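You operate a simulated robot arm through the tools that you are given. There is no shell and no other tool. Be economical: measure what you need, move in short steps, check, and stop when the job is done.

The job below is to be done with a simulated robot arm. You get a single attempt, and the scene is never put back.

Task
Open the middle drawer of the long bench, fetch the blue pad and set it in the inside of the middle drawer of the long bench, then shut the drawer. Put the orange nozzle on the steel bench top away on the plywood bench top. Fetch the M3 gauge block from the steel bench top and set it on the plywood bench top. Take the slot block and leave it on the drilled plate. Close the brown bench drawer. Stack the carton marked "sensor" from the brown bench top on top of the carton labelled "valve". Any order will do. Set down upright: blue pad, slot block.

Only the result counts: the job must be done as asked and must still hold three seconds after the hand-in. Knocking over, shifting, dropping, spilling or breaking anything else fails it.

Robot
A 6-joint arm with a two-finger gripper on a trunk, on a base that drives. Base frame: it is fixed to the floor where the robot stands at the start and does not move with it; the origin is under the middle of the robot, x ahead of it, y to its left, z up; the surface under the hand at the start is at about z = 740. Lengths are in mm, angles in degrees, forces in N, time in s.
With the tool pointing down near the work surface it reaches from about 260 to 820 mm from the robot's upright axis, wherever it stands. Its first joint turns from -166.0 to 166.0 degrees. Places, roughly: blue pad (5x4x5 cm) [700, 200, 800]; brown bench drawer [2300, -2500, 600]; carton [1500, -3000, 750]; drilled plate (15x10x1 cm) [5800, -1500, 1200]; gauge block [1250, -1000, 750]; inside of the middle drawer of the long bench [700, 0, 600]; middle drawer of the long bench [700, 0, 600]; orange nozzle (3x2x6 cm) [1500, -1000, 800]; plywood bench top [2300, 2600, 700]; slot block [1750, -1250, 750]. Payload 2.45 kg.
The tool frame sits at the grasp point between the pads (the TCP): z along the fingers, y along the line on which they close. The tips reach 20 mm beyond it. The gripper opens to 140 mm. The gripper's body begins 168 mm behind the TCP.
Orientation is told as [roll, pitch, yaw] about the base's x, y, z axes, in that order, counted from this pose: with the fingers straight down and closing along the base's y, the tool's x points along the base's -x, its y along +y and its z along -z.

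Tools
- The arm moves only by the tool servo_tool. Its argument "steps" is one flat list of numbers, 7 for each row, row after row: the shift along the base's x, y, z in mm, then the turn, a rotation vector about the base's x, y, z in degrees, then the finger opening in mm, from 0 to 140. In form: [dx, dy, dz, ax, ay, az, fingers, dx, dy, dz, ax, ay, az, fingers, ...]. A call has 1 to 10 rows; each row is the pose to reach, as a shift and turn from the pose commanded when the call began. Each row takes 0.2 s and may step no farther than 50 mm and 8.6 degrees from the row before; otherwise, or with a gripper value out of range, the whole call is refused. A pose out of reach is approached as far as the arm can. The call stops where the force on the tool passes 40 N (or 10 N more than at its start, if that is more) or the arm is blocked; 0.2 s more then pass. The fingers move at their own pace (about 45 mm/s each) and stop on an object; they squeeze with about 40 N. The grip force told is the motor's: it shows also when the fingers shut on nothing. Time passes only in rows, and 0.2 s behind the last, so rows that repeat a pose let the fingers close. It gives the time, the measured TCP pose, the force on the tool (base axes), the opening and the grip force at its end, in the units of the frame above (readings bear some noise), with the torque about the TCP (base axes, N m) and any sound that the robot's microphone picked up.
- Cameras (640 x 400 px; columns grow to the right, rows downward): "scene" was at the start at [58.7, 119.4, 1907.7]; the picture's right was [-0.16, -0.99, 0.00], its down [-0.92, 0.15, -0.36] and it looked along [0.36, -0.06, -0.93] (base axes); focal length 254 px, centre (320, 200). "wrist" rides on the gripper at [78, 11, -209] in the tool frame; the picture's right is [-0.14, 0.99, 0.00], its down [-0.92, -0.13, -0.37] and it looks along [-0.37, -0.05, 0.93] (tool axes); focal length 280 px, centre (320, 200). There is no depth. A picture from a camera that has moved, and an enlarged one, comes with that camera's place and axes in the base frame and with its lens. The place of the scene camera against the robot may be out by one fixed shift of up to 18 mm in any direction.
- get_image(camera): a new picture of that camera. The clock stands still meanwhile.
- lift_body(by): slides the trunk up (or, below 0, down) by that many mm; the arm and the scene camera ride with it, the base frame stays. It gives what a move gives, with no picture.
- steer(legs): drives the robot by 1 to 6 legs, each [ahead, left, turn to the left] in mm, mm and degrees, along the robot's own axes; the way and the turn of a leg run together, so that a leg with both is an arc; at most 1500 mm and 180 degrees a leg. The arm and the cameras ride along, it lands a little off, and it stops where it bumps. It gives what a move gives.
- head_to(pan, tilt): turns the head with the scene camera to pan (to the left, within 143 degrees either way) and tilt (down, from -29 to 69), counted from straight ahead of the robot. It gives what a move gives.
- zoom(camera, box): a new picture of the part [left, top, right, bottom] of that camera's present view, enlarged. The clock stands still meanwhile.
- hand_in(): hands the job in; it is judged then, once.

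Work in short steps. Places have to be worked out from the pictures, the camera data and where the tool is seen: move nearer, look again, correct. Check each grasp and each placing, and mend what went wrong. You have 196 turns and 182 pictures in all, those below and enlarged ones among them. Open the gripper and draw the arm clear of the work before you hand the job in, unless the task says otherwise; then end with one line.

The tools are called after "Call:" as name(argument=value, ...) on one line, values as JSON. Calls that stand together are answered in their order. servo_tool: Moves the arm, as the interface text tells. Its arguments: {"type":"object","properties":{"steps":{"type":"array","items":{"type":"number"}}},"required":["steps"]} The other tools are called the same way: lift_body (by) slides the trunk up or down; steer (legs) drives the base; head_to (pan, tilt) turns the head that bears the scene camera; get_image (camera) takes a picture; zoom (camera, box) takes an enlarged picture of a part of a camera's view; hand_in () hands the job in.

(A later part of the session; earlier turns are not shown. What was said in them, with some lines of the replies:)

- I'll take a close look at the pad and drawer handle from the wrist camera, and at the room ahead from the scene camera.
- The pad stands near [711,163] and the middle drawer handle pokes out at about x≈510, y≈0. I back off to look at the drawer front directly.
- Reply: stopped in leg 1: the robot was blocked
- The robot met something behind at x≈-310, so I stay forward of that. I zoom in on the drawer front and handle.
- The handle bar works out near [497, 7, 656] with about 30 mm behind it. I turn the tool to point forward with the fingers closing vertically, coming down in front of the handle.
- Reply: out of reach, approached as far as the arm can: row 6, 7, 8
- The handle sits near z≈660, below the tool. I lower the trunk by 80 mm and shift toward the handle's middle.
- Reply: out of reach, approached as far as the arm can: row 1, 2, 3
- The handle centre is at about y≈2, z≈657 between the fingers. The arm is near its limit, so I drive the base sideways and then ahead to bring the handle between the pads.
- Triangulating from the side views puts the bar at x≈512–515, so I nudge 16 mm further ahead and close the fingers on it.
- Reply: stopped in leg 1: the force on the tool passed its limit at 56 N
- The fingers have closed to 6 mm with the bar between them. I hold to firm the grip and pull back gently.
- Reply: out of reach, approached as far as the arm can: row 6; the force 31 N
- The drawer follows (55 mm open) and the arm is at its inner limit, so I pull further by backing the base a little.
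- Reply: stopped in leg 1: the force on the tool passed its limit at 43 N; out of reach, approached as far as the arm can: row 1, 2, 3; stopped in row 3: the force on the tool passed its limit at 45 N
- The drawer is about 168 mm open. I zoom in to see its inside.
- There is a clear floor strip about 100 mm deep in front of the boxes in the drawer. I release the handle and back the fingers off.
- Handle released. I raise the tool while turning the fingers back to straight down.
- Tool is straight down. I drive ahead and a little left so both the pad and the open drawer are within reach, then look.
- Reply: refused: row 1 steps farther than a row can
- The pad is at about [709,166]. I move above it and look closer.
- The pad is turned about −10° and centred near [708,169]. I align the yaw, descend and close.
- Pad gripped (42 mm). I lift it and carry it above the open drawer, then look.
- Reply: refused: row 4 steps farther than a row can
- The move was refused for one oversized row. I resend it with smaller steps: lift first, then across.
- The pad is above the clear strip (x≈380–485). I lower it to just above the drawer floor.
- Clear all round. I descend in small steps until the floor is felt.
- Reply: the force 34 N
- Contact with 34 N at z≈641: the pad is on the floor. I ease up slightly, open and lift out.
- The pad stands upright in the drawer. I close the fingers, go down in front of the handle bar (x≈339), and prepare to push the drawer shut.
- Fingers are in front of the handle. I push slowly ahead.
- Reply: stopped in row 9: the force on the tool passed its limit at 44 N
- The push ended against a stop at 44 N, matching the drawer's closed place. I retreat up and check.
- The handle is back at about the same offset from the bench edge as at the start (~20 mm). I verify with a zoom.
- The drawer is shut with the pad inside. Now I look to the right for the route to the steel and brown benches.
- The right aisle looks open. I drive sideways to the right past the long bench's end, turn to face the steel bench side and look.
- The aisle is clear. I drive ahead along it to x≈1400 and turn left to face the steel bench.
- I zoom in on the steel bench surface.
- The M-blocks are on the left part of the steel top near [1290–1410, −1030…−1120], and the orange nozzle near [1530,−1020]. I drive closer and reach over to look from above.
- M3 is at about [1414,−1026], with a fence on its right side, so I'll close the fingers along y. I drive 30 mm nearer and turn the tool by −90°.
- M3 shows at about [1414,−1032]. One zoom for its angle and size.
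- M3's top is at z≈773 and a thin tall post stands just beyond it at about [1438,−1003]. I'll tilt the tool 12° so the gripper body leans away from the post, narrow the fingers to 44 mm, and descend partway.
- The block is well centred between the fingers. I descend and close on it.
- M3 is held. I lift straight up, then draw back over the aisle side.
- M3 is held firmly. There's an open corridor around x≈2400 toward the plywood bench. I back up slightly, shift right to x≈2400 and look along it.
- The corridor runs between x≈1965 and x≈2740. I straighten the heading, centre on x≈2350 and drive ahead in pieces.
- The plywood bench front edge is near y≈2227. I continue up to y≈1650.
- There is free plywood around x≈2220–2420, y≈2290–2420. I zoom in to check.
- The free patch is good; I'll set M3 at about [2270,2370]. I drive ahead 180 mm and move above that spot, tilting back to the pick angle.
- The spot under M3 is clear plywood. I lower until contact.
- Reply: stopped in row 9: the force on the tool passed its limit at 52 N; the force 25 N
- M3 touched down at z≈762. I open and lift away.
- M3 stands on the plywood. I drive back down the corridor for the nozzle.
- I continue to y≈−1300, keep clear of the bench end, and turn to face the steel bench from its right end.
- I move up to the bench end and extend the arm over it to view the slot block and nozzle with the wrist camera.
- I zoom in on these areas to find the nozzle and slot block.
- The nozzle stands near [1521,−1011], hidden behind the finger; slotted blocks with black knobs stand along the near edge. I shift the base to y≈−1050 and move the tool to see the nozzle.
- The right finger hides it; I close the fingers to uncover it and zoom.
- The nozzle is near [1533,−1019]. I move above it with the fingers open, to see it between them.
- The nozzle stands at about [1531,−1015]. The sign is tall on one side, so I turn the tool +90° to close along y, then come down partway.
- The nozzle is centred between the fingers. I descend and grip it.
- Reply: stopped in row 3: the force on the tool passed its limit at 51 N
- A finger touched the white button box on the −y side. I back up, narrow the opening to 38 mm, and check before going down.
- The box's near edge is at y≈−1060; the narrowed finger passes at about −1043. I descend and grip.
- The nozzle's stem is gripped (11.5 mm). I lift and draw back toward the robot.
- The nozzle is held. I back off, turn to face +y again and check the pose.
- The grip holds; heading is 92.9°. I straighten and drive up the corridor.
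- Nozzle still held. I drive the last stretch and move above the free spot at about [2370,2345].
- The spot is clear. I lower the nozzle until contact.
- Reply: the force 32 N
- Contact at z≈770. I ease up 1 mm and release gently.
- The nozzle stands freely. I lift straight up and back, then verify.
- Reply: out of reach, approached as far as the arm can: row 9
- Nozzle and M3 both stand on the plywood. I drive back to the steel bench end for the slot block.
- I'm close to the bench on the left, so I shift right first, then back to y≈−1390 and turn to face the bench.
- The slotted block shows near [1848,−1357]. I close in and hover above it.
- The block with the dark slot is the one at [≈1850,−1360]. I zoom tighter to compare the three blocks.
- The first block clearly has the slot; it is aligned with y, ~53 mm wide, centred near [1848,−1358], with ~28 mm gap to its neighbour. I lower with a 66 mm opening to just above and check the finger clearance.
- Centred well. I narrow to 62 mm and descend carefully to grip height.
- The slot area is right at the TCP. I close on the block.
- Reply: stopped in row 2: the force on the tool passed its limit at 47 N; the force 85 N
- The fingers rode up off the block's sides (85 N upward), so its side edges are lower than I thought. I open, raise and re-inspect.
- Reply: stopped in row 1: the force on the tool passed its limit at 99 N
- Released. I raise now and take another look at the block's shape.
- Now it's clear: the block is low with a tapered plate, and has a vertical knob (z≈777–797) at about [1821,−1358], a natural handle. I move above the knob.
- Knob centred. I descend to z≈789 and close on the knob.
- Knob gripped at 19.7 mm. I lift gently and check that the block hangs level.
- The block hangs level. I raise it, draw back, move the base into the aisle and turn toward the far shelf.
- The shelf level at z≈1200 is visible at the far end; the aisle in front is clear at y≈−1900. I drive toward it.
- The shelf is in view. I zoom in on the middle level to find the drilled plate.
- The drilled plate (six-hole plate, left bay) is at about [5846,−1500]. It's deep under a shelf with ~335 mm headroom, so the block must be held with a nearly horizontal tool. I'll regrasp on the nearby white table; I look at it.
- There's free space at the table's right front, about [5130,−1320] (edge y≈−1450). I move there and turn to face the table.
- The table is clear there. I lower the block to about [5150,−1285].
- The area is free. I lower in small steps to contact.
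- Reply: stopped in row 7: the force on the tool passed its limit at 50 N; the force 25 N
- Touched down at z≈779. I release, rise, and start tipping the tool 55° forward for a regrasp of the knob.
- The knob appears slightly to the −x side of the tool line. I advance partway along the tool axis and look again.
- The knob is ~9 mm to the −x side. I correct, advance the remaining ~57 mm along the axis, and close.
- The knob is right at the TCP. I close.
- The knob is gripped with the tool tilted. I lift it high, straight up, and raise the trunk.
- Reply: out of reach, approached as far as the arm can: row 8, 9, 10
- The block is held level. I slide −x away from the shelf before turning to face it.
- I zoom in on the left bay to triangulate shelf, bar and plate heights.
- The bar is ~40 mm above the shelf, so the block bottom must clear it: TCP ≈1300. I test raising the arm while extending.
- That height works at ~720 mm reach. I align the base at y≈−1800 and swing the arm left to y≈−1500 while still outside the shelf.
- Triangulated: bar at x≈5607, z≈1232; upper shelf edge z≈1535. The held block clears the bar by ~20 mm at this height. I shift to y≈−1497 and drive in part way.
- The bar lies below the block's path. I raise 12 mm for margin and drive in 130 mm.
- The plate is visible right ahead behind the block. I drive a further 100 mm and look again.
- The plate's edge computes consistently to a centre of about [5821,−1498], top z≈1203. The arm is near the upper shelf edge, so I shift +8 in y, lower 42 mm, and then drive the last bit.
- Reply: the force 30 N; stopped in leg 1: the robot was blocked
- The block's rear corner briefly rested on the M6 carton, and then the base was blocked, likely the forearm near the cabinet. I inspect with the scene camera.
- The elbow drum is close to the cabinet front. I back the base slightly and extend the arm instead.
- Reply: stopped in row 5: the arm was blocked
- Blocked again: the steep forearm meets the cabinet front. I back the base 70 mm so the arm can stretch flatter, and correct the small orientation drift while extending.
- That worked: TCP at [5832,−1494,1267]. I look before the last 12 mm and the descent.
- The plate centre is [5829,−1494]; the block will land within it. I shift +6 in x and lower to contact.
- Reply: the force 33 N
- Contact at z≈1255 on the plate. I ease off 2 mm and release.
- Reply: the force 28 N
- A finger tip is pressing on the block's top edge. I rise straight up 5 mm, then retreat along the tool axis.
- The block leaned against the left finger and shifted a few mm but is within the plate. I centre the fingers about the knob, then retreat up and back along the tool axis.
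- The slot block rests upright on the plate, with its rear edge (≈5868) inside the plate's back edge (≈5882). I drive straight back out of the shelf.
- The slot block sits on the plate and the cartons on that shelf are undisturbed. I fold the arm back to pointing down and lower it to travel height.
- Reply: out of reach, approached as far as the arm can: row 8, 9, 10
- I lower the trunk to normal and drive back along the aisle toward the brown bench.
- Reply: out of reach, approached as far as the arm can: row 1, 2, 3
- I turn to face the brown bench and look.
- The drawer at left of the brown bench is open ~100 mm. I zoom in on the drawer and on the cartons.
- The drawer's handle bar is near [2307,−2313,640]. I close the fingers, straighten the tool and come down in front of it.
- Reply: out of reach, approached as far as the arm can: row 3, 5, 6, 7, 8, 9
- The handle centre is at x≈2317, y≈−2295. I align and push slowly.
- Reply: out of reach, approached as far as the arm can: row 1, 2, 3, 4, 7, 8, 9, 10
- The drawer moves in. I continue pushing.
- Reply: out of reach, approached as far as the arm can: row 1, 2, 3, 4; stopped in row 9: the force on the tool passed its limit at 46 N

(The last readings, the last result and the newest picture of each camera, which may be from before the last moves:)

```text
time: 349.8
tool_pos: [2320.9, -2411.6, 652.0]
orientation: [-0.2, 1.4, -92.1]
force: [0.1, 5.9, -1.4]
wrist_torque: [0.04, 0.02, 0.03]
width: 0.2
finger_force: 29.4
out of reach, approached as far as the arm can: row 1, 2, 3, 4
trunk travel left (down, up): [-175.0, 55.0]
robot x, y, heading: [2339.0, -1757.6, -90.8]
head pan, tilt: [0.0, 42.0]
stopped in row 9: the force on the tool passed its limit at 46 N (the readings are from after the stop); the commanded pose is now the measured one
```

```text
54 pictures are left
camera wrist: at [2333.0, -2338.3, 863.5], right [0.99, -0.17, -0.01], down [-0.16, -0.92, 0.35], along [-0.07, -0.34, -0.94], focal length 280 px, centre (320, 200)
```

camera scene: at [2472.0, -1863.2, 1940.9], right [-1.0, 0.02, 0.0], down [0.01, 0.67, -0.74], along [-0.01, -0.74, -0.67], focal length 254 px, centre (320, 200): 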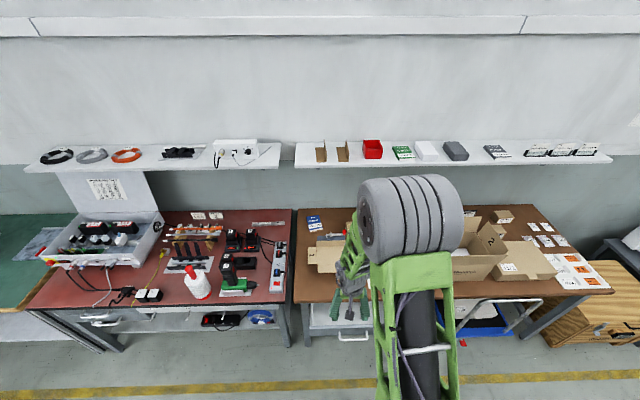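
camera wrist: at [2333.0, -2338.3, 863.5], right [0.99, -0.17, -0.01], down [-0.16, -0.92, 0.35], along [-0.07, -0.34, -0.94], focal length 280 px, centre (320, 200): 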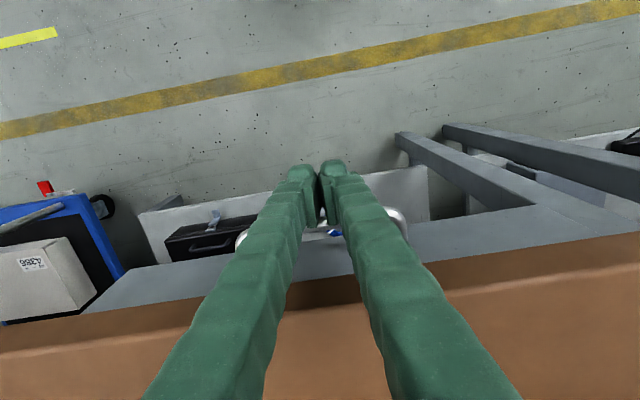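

The drawer reached its stop (46 N) flush under the bench edge. I back away and raise the arm.

Call:
servo_tool(steps=[0, 30, 0, 0, 0, 0, 0, 0, 60, 10, 0, 0, 0, 0, 0, 80, 55, 0, 0, 0, 30, 0, 80, 100, 0, 0, 0, 60, 0, 80, 145, 0, 0, 0, 80, 0, 80, 190, 0, 0, 0, 80, 0, 80, 235, 0, 0, 0, 80, 0, 80, 280, 0, 0, 0, 80, 0, 80, 325, 0, 0, 0, 80, 0, 80, 370, 0, 0, 0, 80])

Call:
get_image(camera="wrist")

```text
time: 352.0
tool_pos: [2320.2, -2335.1, 1025.9]
orientation: [0.0, 1.2, -91.9]
force: [-1.0, 0.8, 0.2]
wrist_torque: [-0.03, -0.02, 0.02]
width: 79.9
finger_force: 0.0
trunk travel left (down, up): [-175.0, 55.0]
robot x, y, heading: [2340.8, -1755.6, -90.8]
head pan, tilt: [0.0, 42.0]
```

```text
53 pictures are left
camera wrist: at [2332.7, -2261.1, 1236.2], right [0.99, -0.17, -0.01], down [-0.16, -0.92, 0.35], along [-0.07, -0.34, -0.94], focal length 280 px, centre (320, 200)
```

wrist: 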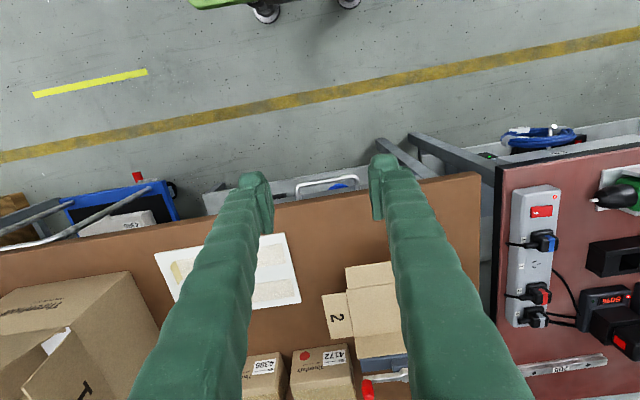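

The drawer is closed. Several small cartons stand at the back of the bench; I shift along the bench (−x) to read the labels.

Call:
steer(legs=[[0, -500, 0]])

Call:
get_image(camera="scene")

Call:
get_image(camera="wrist")

```text
time: 357.0
tool_pos: [1815.5, -2326.8, 1024.5]
orientation: [-0.2, 1.0, -91.9]
force: [-0.5, -0.2, -0.9]
wrist_torque: [0.01, 0.0, 0.02]
width: 79.8
finger_force: 0.0
trunk travel left (down, up): [-175.0, 55.0]
robot x, y, heading: [1835.9, -1741.6, -91.3]
head pan, tilt: [0.0, 42.0]
```

```text
52 pictures are left
camera scene: at [1967.9, -1853.4, 1940.9], right [-1.0, 0.02, 0.0], down [0.01, 0.67, -0.74], along [-0.01, -0.74, -0.67], focal length 254 px, centre (320, 200)
```

scene: 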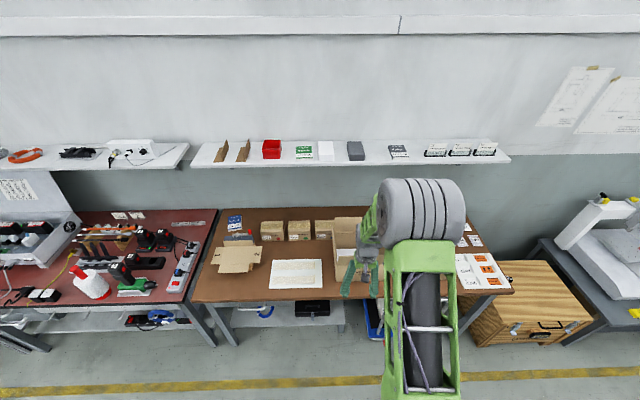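

```text
51 pictures are left
camera wrist: at [1828.6, -2252.8, 1235.6], right [0.99, -0.17, -0.01], down [-0.16, -0.92, 0.35], along [-0.07, -0.34, -0.94], focal length 280 px, centre (320, 200)
```

wrist: 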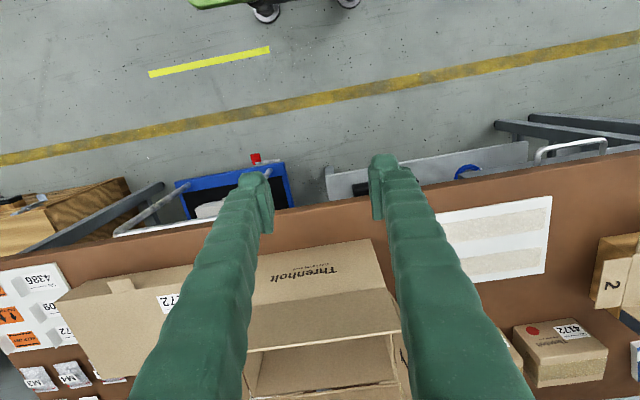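

Call:
zoom(camera="scene", box=[210, 205, 370, 295])

```text
4.00 times, centred on (290, 250) of scene
camera zoom: at [1967.9, -1853.4, 1940.9], right [-1.0, 0.02, 0.0], down [0.01, 0.67, -0.74], along [-0.01, -0.74, -0.67], focal length 1015 px, centre (440, 0)
```

zoom: 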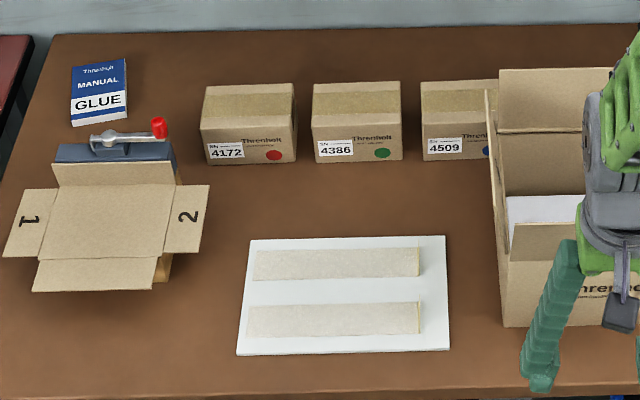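

Those are numbered boxes. The SPRINGS/“…OR” cartons were further right; I drive on to x≈1400.

Call:
steer(legs=[[0, -420, 0.8]])

Call:
zoom(camera="scene", box=[230, 190, 460, 310])

Call:
get_image(camera="wrist")

```text
time: 361.2
tool_pos: [1402.9, -2323.4, 1024.4]
orientation: [-0.2, 1.1, -91.3]
force: [0.8, 0.8, -0.2]
wrist_torque: [0.01, -0.02, -0.01]
width: 79.7
finger_force: 0.2
trunk travel left (down, up): [-175.0, 55.0]
robot x, y, heading: [1416.4, -1740.3, -90.5]
head pan, tilt: [0.0, 42.0]
```

```text
2.78 times, centred on (345, 250) of scene
camera zoom: at [1548.2, -1846.3, 1940.9], right [-1.0, 0.01, 0.0], down [0.0, 0.67, -0.74], along [0.0, -0.74, -0.67], focal length 706 px, centre (250, 61)
```

zoom: 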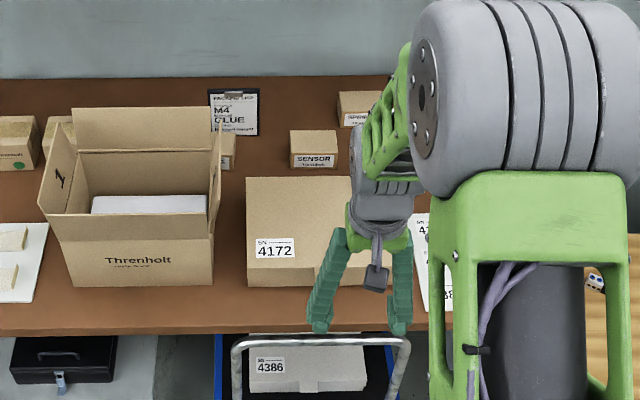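

```text
48 pictures are left
camera wrist: at [1413.9, -2247.4, 1235.6], right [0.99, -0.16, -0.01], down [-0.15, -0.92, 0.35], along [-0.06, -0.35, -0.94], focal length 280 px, centre (320, 200)
```

wrist: 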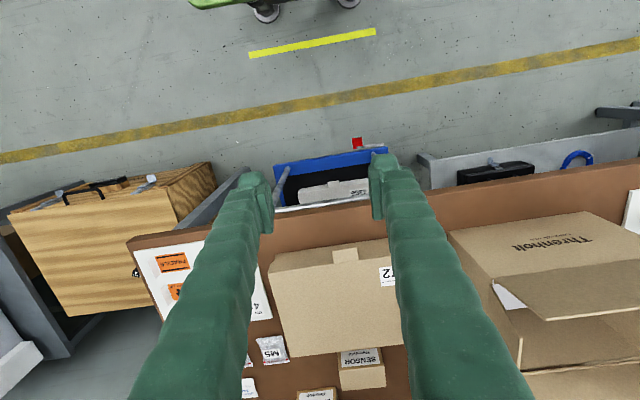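

SENSOR is at about [1410,−2850]; another carton sits beside the open box's flap near [1595,−2840], probably VALVE. I drive closer and look from above.

Call:
steer(legs=[[310, 70, 0.5]])

Call:
get_image(camera="wrist")

Call:
get_image(camera="scene")

```text
time: 363.3
tool_pos: [1475.7, -2638.2, 1025.2]
orientation: [-0.1, 1.2, -90.9]
force: [0.5, -0.9, -0.5]
wrist_torque: [0.05, 0.0, 0.0]
width: 80.1
finger_force: 0.0
trunk travel left (down, up): [-175.0, 55.0]
robot x, y, heading: [1483.9, -2057.3, -90.1]
head pan, tilt: [0.0, 42.0]
```

```text
47 pictures are left
camera wrist: at [1487.2, -2562.9, 1235.2], right [0.99, -0.15, -0.01], down [-0.14, -0.93, 0.35], along [-0.06, -0.35, -0.94], focal length 280 px, centre (320, 200)
```

wrist: 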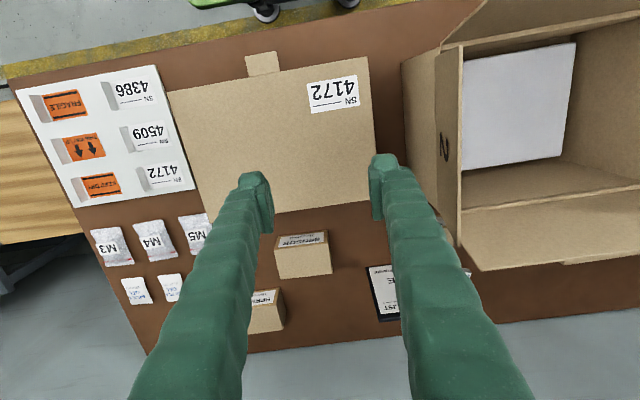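

```text
46 pictures are left
camera scene: at [1618.9, -2161.2, 1940.7], right [-1.0, 0.0, 0.0], down [0.0, 0.67, -0.74], along [0.0, -0.74, -0.67], focal length 254 px, centre (320, 200)
```

scene: 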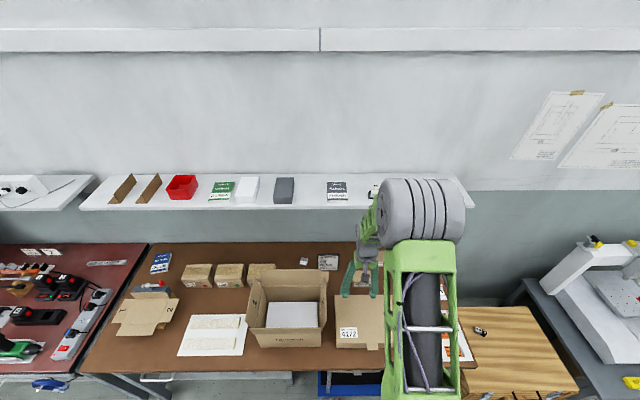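

Call:
zoom(camera="scene", box=[270, 240, 400, 320])

Call:
servo_tool(steps=[30, -30, 0, 0, 0, 0, 120, 60, -60, 0, 0, 0, 0, 140, 90, -60, 0, 0, 0, 0, 140, 110, -60, 0, 0, 0, 0, 140])

Call:
get_image(camera="wrist")

```text
4.92 times, centred on (335, 280) of scene
camera zoom: at [1618.9, -2161.2, 1940.7], right [-1.0, 0.0, 0.0], down [0.0, 0.67, -0.74], along [0.0, -0.74, -0.67], focal length 1249 px, centre (246, -194)
```

zoom: 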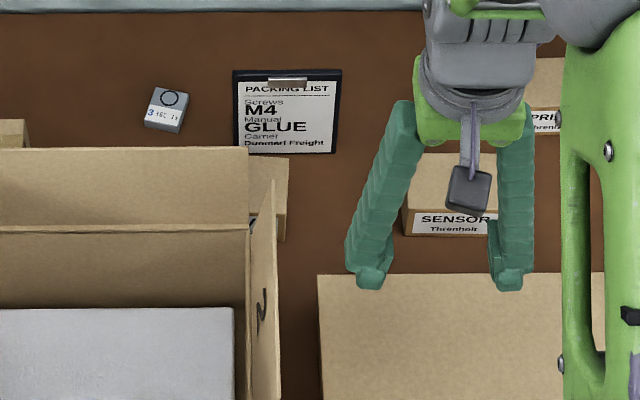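

```text
time: 364.3
tool_pos: [1587.9, -2695.9, 1025.5]
orientation: [-0.2, 1.1, -90.8]
force: [0.5, -0.7, 0.4]
wrist_torque: [0.0, 0.01, 0.02]
width: 140.2
finger_force: 0.1
trunk travel left (down, up): [-175.0, 55.0]
robot x, y, heading: [1481.8, -2053.7, -90.0]
head pan, tilt: [0.0, 42.0]
```

```text
44 pictures are left
camera wrist: at [1598.8, -2621.3, 1236.1], right [0.99, -0.15, -0.01], down [-0.14, -0.93, 0.35], along [-0.06, -0.35, -0.94], focal length 280 px, centre (320, 200)
```

wrist: 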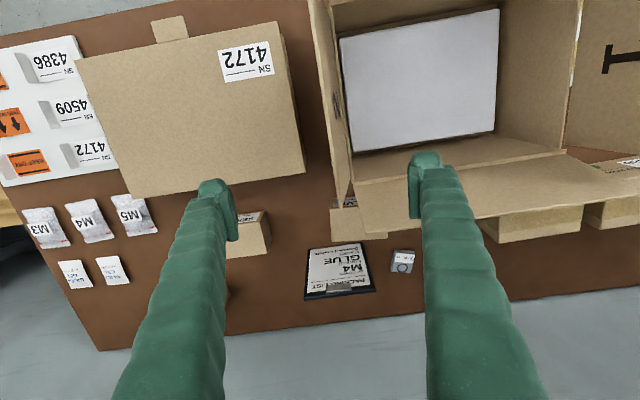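

Call:
zoom(camera="wrist", box=[290, 150, 450, 290])

```text
2.86 times, centred on (370, 220) of wrist
camera zoom: at [1598.8, -2621.3, 1236.1], right [0.99, -0.15, -0.01], down [-0.14, -0.93, 0.35], along [-0.06, -0.35, -0.94], focal length 801 px, centre (177, 143)
```

zoom: 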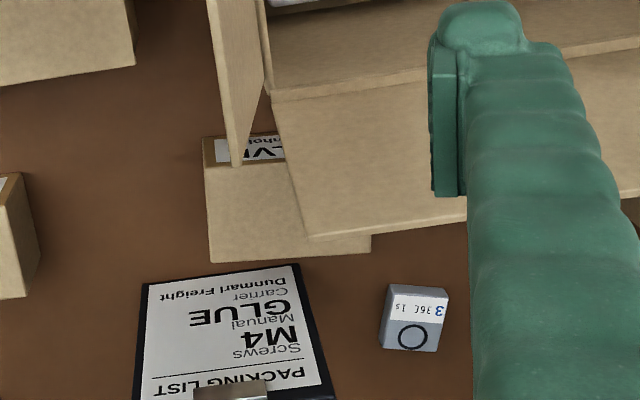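

The VALVE carton is at about x 1583–1680, y −2800…−2866, half under the open box's rear flap; SENSOR is centred at about [1414,−2840], yaw ≈6.6°. I'll grip SENSOR across its depth near its −x end so it can be slid under the flap onto VALVE. I edge closer and turn the tool.

Call:
steer(legs=[[30, 0, 0]])

Call:
servo_tool(steps=[-16, -5, 0, 0, 0, 8.1, 110, -32, -10, 0, 0, 0, 16.2, 110, -48, -15, 0, 0, 0, 24.3, 110, -64, -20, 0, 0, 0, 32.4, 110, -80, -25, 0, 0, 0, 40.5, 110, -98, -30, 0, 0, 0, 48.6, 110, -114, -40, 0, 0, 0, 56.7, 110, -130, -50, 0, 0, 0, 64.8, 110])

Call:
servo_tool(steps=[-16, -16, -20, 0, 0, 8.1, 110, -32, -32, -40, 0, 0, 16.2, 110, -48, -48, -60, 0, 0, 24.3, 110, -64, -64, -80, 0, 0, 32.4, 110, -64, -64, -80, 0, 0, 32.4, 110])

Call:
get_image(camera="wrist")

```text
time: 365.2
tool_pos: [1585.2, -2728.4, 1024.7]
orientation: [-0.2, 1.3, -90.9]
force: [0.6, -0.7, -0.4]
wrist_torque: [0.09, 0.01, 0.02]
width: 140.2
finger_force: 0.2
trunk travel left (down, up): [-175.0, 55.0]
robot x, y, heading: [1484.2, -2084.5, -90.1]
head pan, tilt: [0.0, 42.0]
```

```text
time: 367.0
tool_pos: [1454.9, -2778.1, 1025.0]
orientation: [-0.2, 1.1, -26.0]
force: [0.1, -0.6, -0.3]
wrist_torque: [0.03, -0.05, 0.02]
width: 110.0
finger_force: 0.1
trunk travel left (down, up): [-175.0, 55.0]
robot x, y, heading: [1486.5, -2088.4, -90.2]
head pan, tilt: [0.0, 42.0]
```

```text
time: 368.2
tool_pos: [1390.6, -2838.9, 944.2]
orientation: [-0.1, 1.2, 6.4]
force: [0.2, -0.2, 0.4]
wrist_torque: [-0.01, 0.01, 0.01]
width: 109.9
finger_force: 0.0
trunk travel left (down, up): [-175.0, 55.0]
robot x, y, heading: [1483.8, -2085.1, -90.1]
head pan, tilt: [0.0, 42.0]
```

```text
42 pictures are left
camera wrist: at [1314.2, -2835.1, 1155.3], right [0.03, 1.0, -0.01], down [0.94, -0.02, 0.35], along [0.35, -0.01, -0.94], focal length 280 px, centre (320, 200)
```

wrist: 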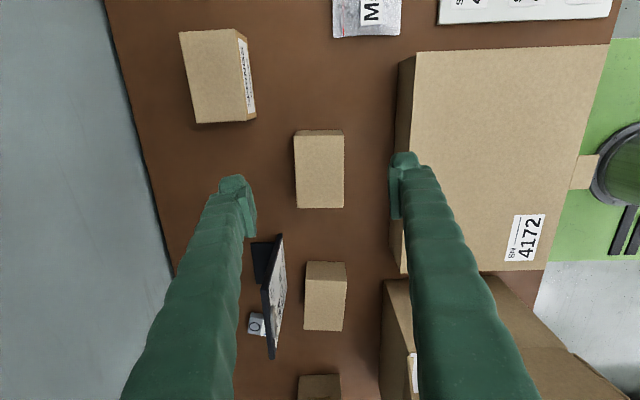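

From here both cartons are visible and aligned with the axes (yaw ≈ −1°). I zoom in on VALVE and the flaps.

Call:
zoom(camera="wrist", box=[260, 120, 420, 340])

```text
1.82 times, centred on (340, 230) of wrist
camera zoom: at [1314.2, -2835.1, 1155.3], right [0.03, 1.0, -0.01], down [0.94, -0.02, 0.35], along [0.35, -0.01, -0.94], focal length 510 px, centre (284, 146)
```

zoom: 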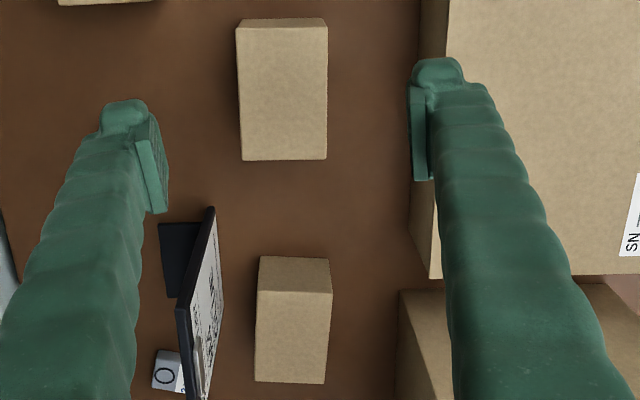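

The flap does not overlap VALVE from this side. I align the yaw with SENSOR and descend to grip it.

Call:
servo_tool(steps=[-1, 1, -40, 0, 0, -4, 105, -1, 1, -80, 0, 0, -8, 100, -1, 1, -120, 0, 0, -8, 100, -1, 1, -150, 0, 0, -8, 100, -1, 1, -168, 0, 0, -8, 100, -1, 1, -168, 0, 0, -8, 100])

Call:
servo_tool(steps=[0, 0, 0, 0, 0, 0, 60, 0, 0, 0, 0, 0, 0, 40, 0, 0, 0, 0, 0, 0, 40, 0, 0, 0, 0, 0, 0, 40])

Call:
get_image(camera="wrist")

```text
time: 369.6
tool_pos: [1390.5, -2837.5, 778.3]
orientation: [-0.1, 1.2, -1.7]
force: [0.5, -1.3, 0.7]
wrist_torque: [-0.01, 0.03, -0.01]
width: 99.9
finger_force: 0.1
trunk travel left (down, up): [-175.0, 55.0]
robot x, y, heading: [1486.2, -2084.3, -90.1]
head pan, tilt: [0.0, 42.0]
```

```text
time: 370.6
tool_pos: [1390.7, -2838.6, 778.5]
orientation: [-0.1, 1.1, -1.7]
force: [-1.1, -0.9, 0.3]
wrist_torque: [-0.01, -0.02, -0.02]
width: 65.8
finger_force: 40.2
trunk travel left (down, up): [-175.0, 55.0]
robot x, y, heading: [1483.8, -2087.0, -90.1]
head pan, tilt: [0.0, 42.0]
```

```text
40 pictures are left
camera wrist: at [1315.0, -2824.0, 989.0], right [0.17, 0.99, -0.01], down [0.92, -0.15, 0.35], along [0.34, -0.06, -0.94], focal length 280 px, centre (320, 200)
```

wrist: 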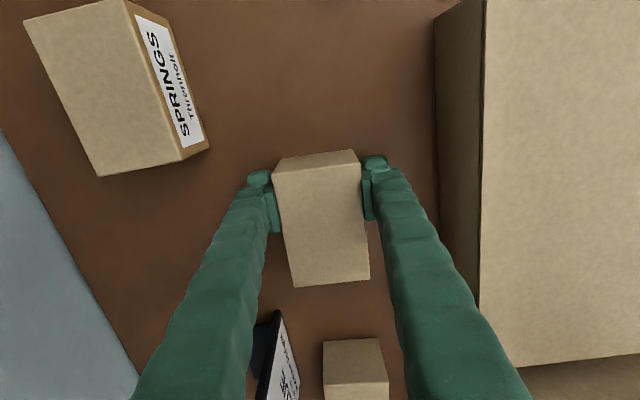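

SENSOR is gripped (66 mm). I lift it ~60 mm and slide toward VALVE, stopping short to look.

Call:
servo_tool(steps=[0, 0, 20, 0, 0, 0, 40, 0, 0, 45, 0, 0, 0, 40, 0, 0, 72, 0, 0, 0, 40, 30, 1, 72, 0, 0, 0, 40, 60, 2, 72, 0, 0, 0, 40, 60, 2, 72, 0, 0, 0, 40])

Call:
get_image(camera="wrist")

```text
time: 372.0
tool_pos: [1452.6, -2840.0, 847.0]
orientation: [-0.1, 1.1, -1.8]
force: [0.6, 0.8, -0.4]
wrist_torque: [0.01, 0.0, -0.03]
width: 65.6
finger_force: 40.0
trunk travel left (down, up): [-175.0, 55.0]
robot x, y, heading: [1483.8, -2083.3, -90.1]
head pan, tilt: [0.0, 42.0]
```

```text
39 pictures are left
camera wrist: at [1377.1, -2824.8, 1058.7], right [0.17, 0.99, -0.01], down [0.92, -0.15, 0.35], along [0.34, -0.06, -0.94], focal length 280 px, centre (320, 200)
```

wrist: 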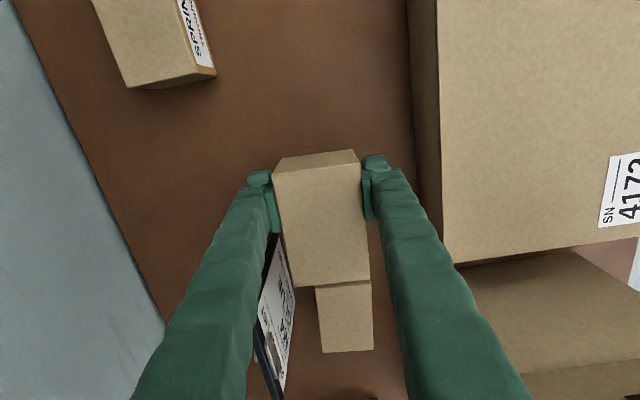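

VALVE is centred at about [1634,−2836] with yaw ≈ −5°. I slide SENSOR over it at low height.

Call:
servo_tool(steps=[30, 1, -4, 0, 0, -1, 40, 60, 2, -7, 0, 0, -2, 40, 90, 4, -7, 0, 0, -3, 40, 120, 5, -7, 0, 0, -4, 40, 146, 6, -7, 0, 0, -4, 40, 146, 6, -7, 0, 0, -4, 40])

Call:
get_image(camera="wrist")

Call:
zoom(camera="scene", box=[230, 230, 420, 350])

```text
time: 373.4
tool_pos: [1598.7, -2833.2, 843.5]
orientation: [-0.3, 1.1, -5.7]
force: [0.6, 0.8, 0.0]
wrist_torque: [-0.04, 0.02, -0.02]
width: 65.8
finger_force: 39.9
trunk travel left (down, up): [-175.0, 55.0]
robot x, y, heading: [1485.5, -2085.1, -89.9]
head pan, tilt: [0.0, 42.0]
```

```text
38 pictures are left
camera wrist: at [1524.5, -2812.6, 1054.8], right [0.24, 0.97, -0.01], down [0.91, -0.22, 0.35], along [0.34, -0.09, -0.94], focal length 280 px, centre (320, 200)
```

wrist: 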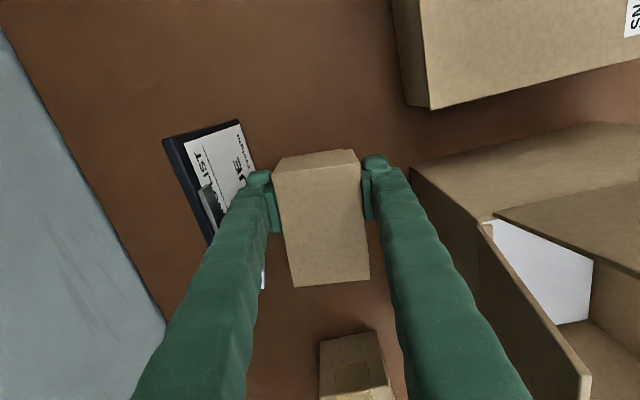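

```text
3.33 times, centred on (325, 290) of scene
camera zoom: at [1618.3, -2190.8, 1940.9], right [-1.0, 0.0, 0.0], down [0.0, 0.67, -0.74], along [0.0, -0.74, -0.67], focal length 846 px, centre (303, -100)
```

zoom: 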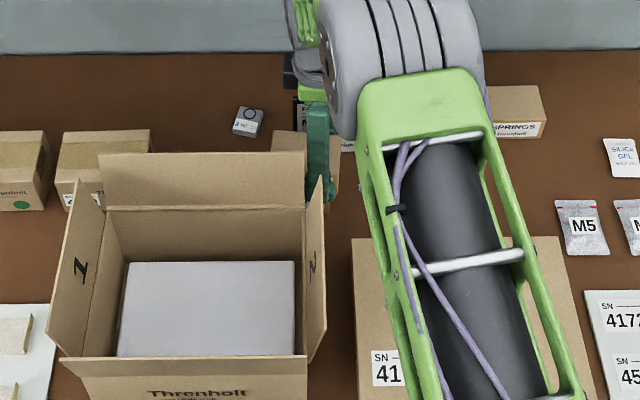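

SENSOR now covers VALVE. I lower slowly to contact.

Call:
servo_tool(steps=[0, 0, -6, 0, 0, 0, 40, 0, 0, -10, 0, 0, 0, 40, 0, 0, -13, 0, 0, 0, 40, 0, 0, -16, 0, 0, 0, 40, 0, 0, -19, 0, 0, 0, 40, 0, 0, -22, 0, 0, 0, 40, 0, 0, -25, 0, 0, 0, 40, 0, 0, -28, 0, 0, 0, 40])

```text
time: 374.4
tool_pos: [1599.3, -2835.6, 832.8]
orientation: [-0.5, 1.0, -5.6]
force: [0.0, 4.1, 19.9]
wrist_torque: [0.2, -0.03, 0.11]
width: 65.7
finger_force: 40.4
trunk travel left (down, up): [-175.0, 55.0]
robot x, y, heading: [1486.2, -2084.0, -89.8]
head pan, tilt: [0.0, 42.0]
stopped in row 5: the force on the tool passed its limit at 44 N (the readings are from after the stop); the commanded pose is now the measured one
```

Contact at 54 mm above the bench pick height, consistent with one carton height. I release gently and rise.

Call:
servo_tool(steps=[0, 0, 1, 0, 0, 0, 60, 0, 0, 1, 0, 0, 0, 72, 0, 0, 1, 0, 0, 0, 80, 0, 0, 1, 0, 0, 0, 80, 0, 0, 20, 0, 0, 0, 80, 0, 0, 55, 0, 0, 0, 80, 0, 0, 95, 0, 0, 0, 80, -20, 0, 135, 0, 0, 0, 80, -60, 0, 165, 0, 0, 0, 80, -100, 0, 185, 0, 0, 0, 80])

Call:
get_image(camera="wrist")

```text
time: 376.6
tool_pos: [1498.4, -2834.7, 1017.6]
orientation: [-0.4, 1.1, -5.7]
force: [0.0, -0.1, -1.4]
wrist_torque: [-0.01, -0.03, -0.03]
width: 80.1
finger_force: 0.0
trunk travel left (down, up): [-175.0, 55.0]
robot x, y, heading: [1488.2, -2084.5, -89.9]
head pan, tilt: [0.0, 42.0]
```

```text
36 pictures are left
camera wrist: at [1424.1, -2814.7, 1228.8], right [0.23, 0.97, -0.01], down [0.91, -0.22, 0.35], along [0.34, -0.09, -0.94], focal length 280 px, centre (320, 200)
```

wrist: 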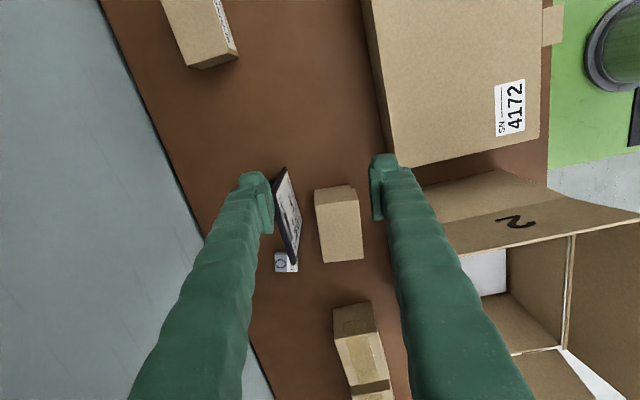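

The stack appears in place near [1610,−2832]. I pull the arm back over the aisle and verify with the scene camera.

Call:
servo_tool(steps=[-20, 40, 5, 0, 0, 0, 80, -40, 80, 10, 0, 0, 0, 80, -60, 120, 10, 0, 0, 0, 80, -80, 160, 10, 0, 0, 0, 80, -100, 200, 10, 0, 0, 0, 80, -120, 240, 10, 0, 0, 0, 80])

Call:
steer(legs=[[-200, 0, 0]])

Call:
zoom(camera="scene", box=[250, 220, 410, 320])

```text
time: 378.0
tool_pos: [1378.8, -2597.2, 1022.8]
orientation: [-0.4, 1.1, -5.7]
force: [-1.0, -0.4, -0.6]
wrist_torque: [-0.05, -0.05, -0.02]
width: 80.1
finger_force: 0.1
trunk travel left (down, up): [-175.0, 55.0]
robot x, y, heading: [1485.1, -2086.0, -90.1]
head pan, tilt: [0.0, 42.0]
```

```text
time: 379.6
tool_pos: [1378.1, -2394.9, 1022.4]
orientation: [-0.5, 1.1, -5.9]
force: [-0.9, 0.9, -0.7]
wrist_torque: [-0.08, -0.01, -0.02]
width: 80.0
finger_force: 0.1
trunk travel left (down, up): [-175.0, 55.0]
robot x, y, heading: [1484.5, -1881.0, -90.4]
head pan, tilt: [0.0, 42.0]
```

```text
4.00 times, centred on (330, 270) of scene
camera zoom: at [1618.7, -1986.5, 1941.0], right [-1.0, 0.0, 0.0], down [0.0, 0.67, -0.74], along [0.0, -0.74, -0.67], focal length 1015 px, centre (280, -80)
```

zoom: 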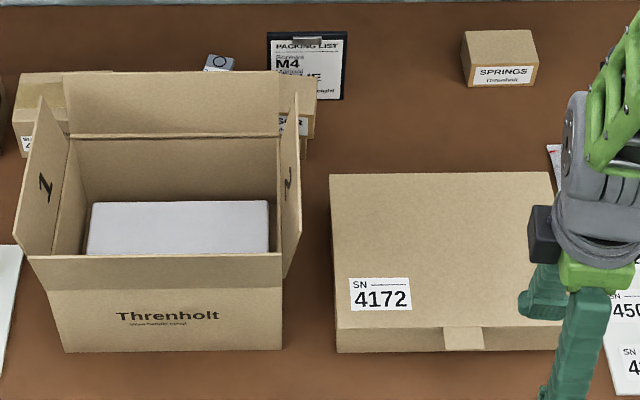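

The stack is partly hidden by the flap. I shift −x and look from an angle.

Call:
steer(legs=[[0, -450, 0]])

Call:
head_to(pan=28, tilt=38)

Call:
get_image(camera="scene")

```text
time: 384.1
tool_pos: [927.8, -2392.4, 1021.3]
orientation: [-0.4, 1.0, -6.1]
force: [-0.9, -0.4, -0.1]
wrist_torque: [0.0, 0.0, 0.03]
width: 79.9
finger_force: 0.0
trunk travel left (down, up): [-175.0, 55.0]
robot x, y, heading: [1036.3, -1879.4, -90.3]
head pan, tilt: [0.0, 42.0]
```

```text
time: 385.0
tool_pos: [927.1, -2392.6, 1023.3]
orientation: [-0.4, 1.0, -6.2]
force: [-0.6, 1.5, 0.6]
wrist_torque: [0.02, -0.02, 0.04]
width: 79.9
finger_force: 0.1
trunk travel left (down, up): [-175.0, 55.0]
robot x, y, heading: [1040.5, -1879.5, -90.5]
head pan, tilt: [28.0, 38.0]
```

```text
34 pictures are left
camera scene: at [1211.0, -1978.8, 1946.8], right [-0.89, -0.46, 0.0], down [-0.28, 0.55, -0.79], along [0.36, -0.7, -0.62], focal length 254 px, centre (320, 200)
```

scene: 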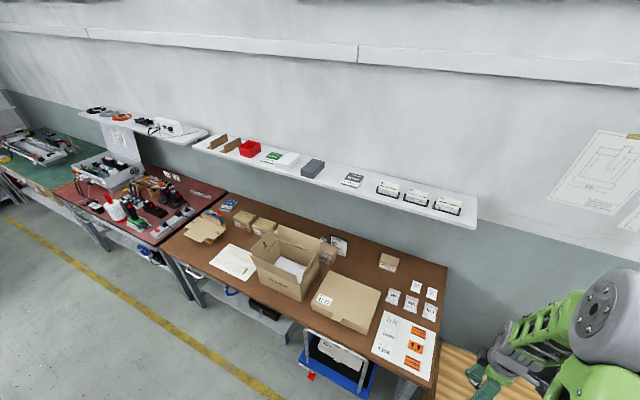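

Call:
zoom(camera="scene", box=[260, 220, 400, 310])

```text
4.44 times, centred on (330, 265) of scene
camera zoom: at [1211.0, -1978.8, 1946.8], right [-0.89, -0.46, 0.0], down [-0.28, 0.55, -0.79], along [0.36, -0.7, -0.62], focal length 1128 px, centre (276, -89)
```

zoom: 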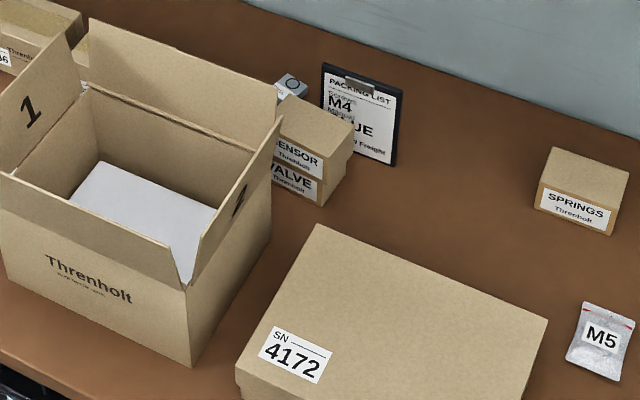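

SENSOR sits squarely on VALVE, the drawers are shut, and the other items were checked after each placing. The arm is clear and the gripper is open, so I hand in.

Call:
hand_in()

```text
The job is handed in.
```

I handed the job in with all six parts done as asked. I checked each placing by camera afterwards, but I did not look again at everything just before handing in.
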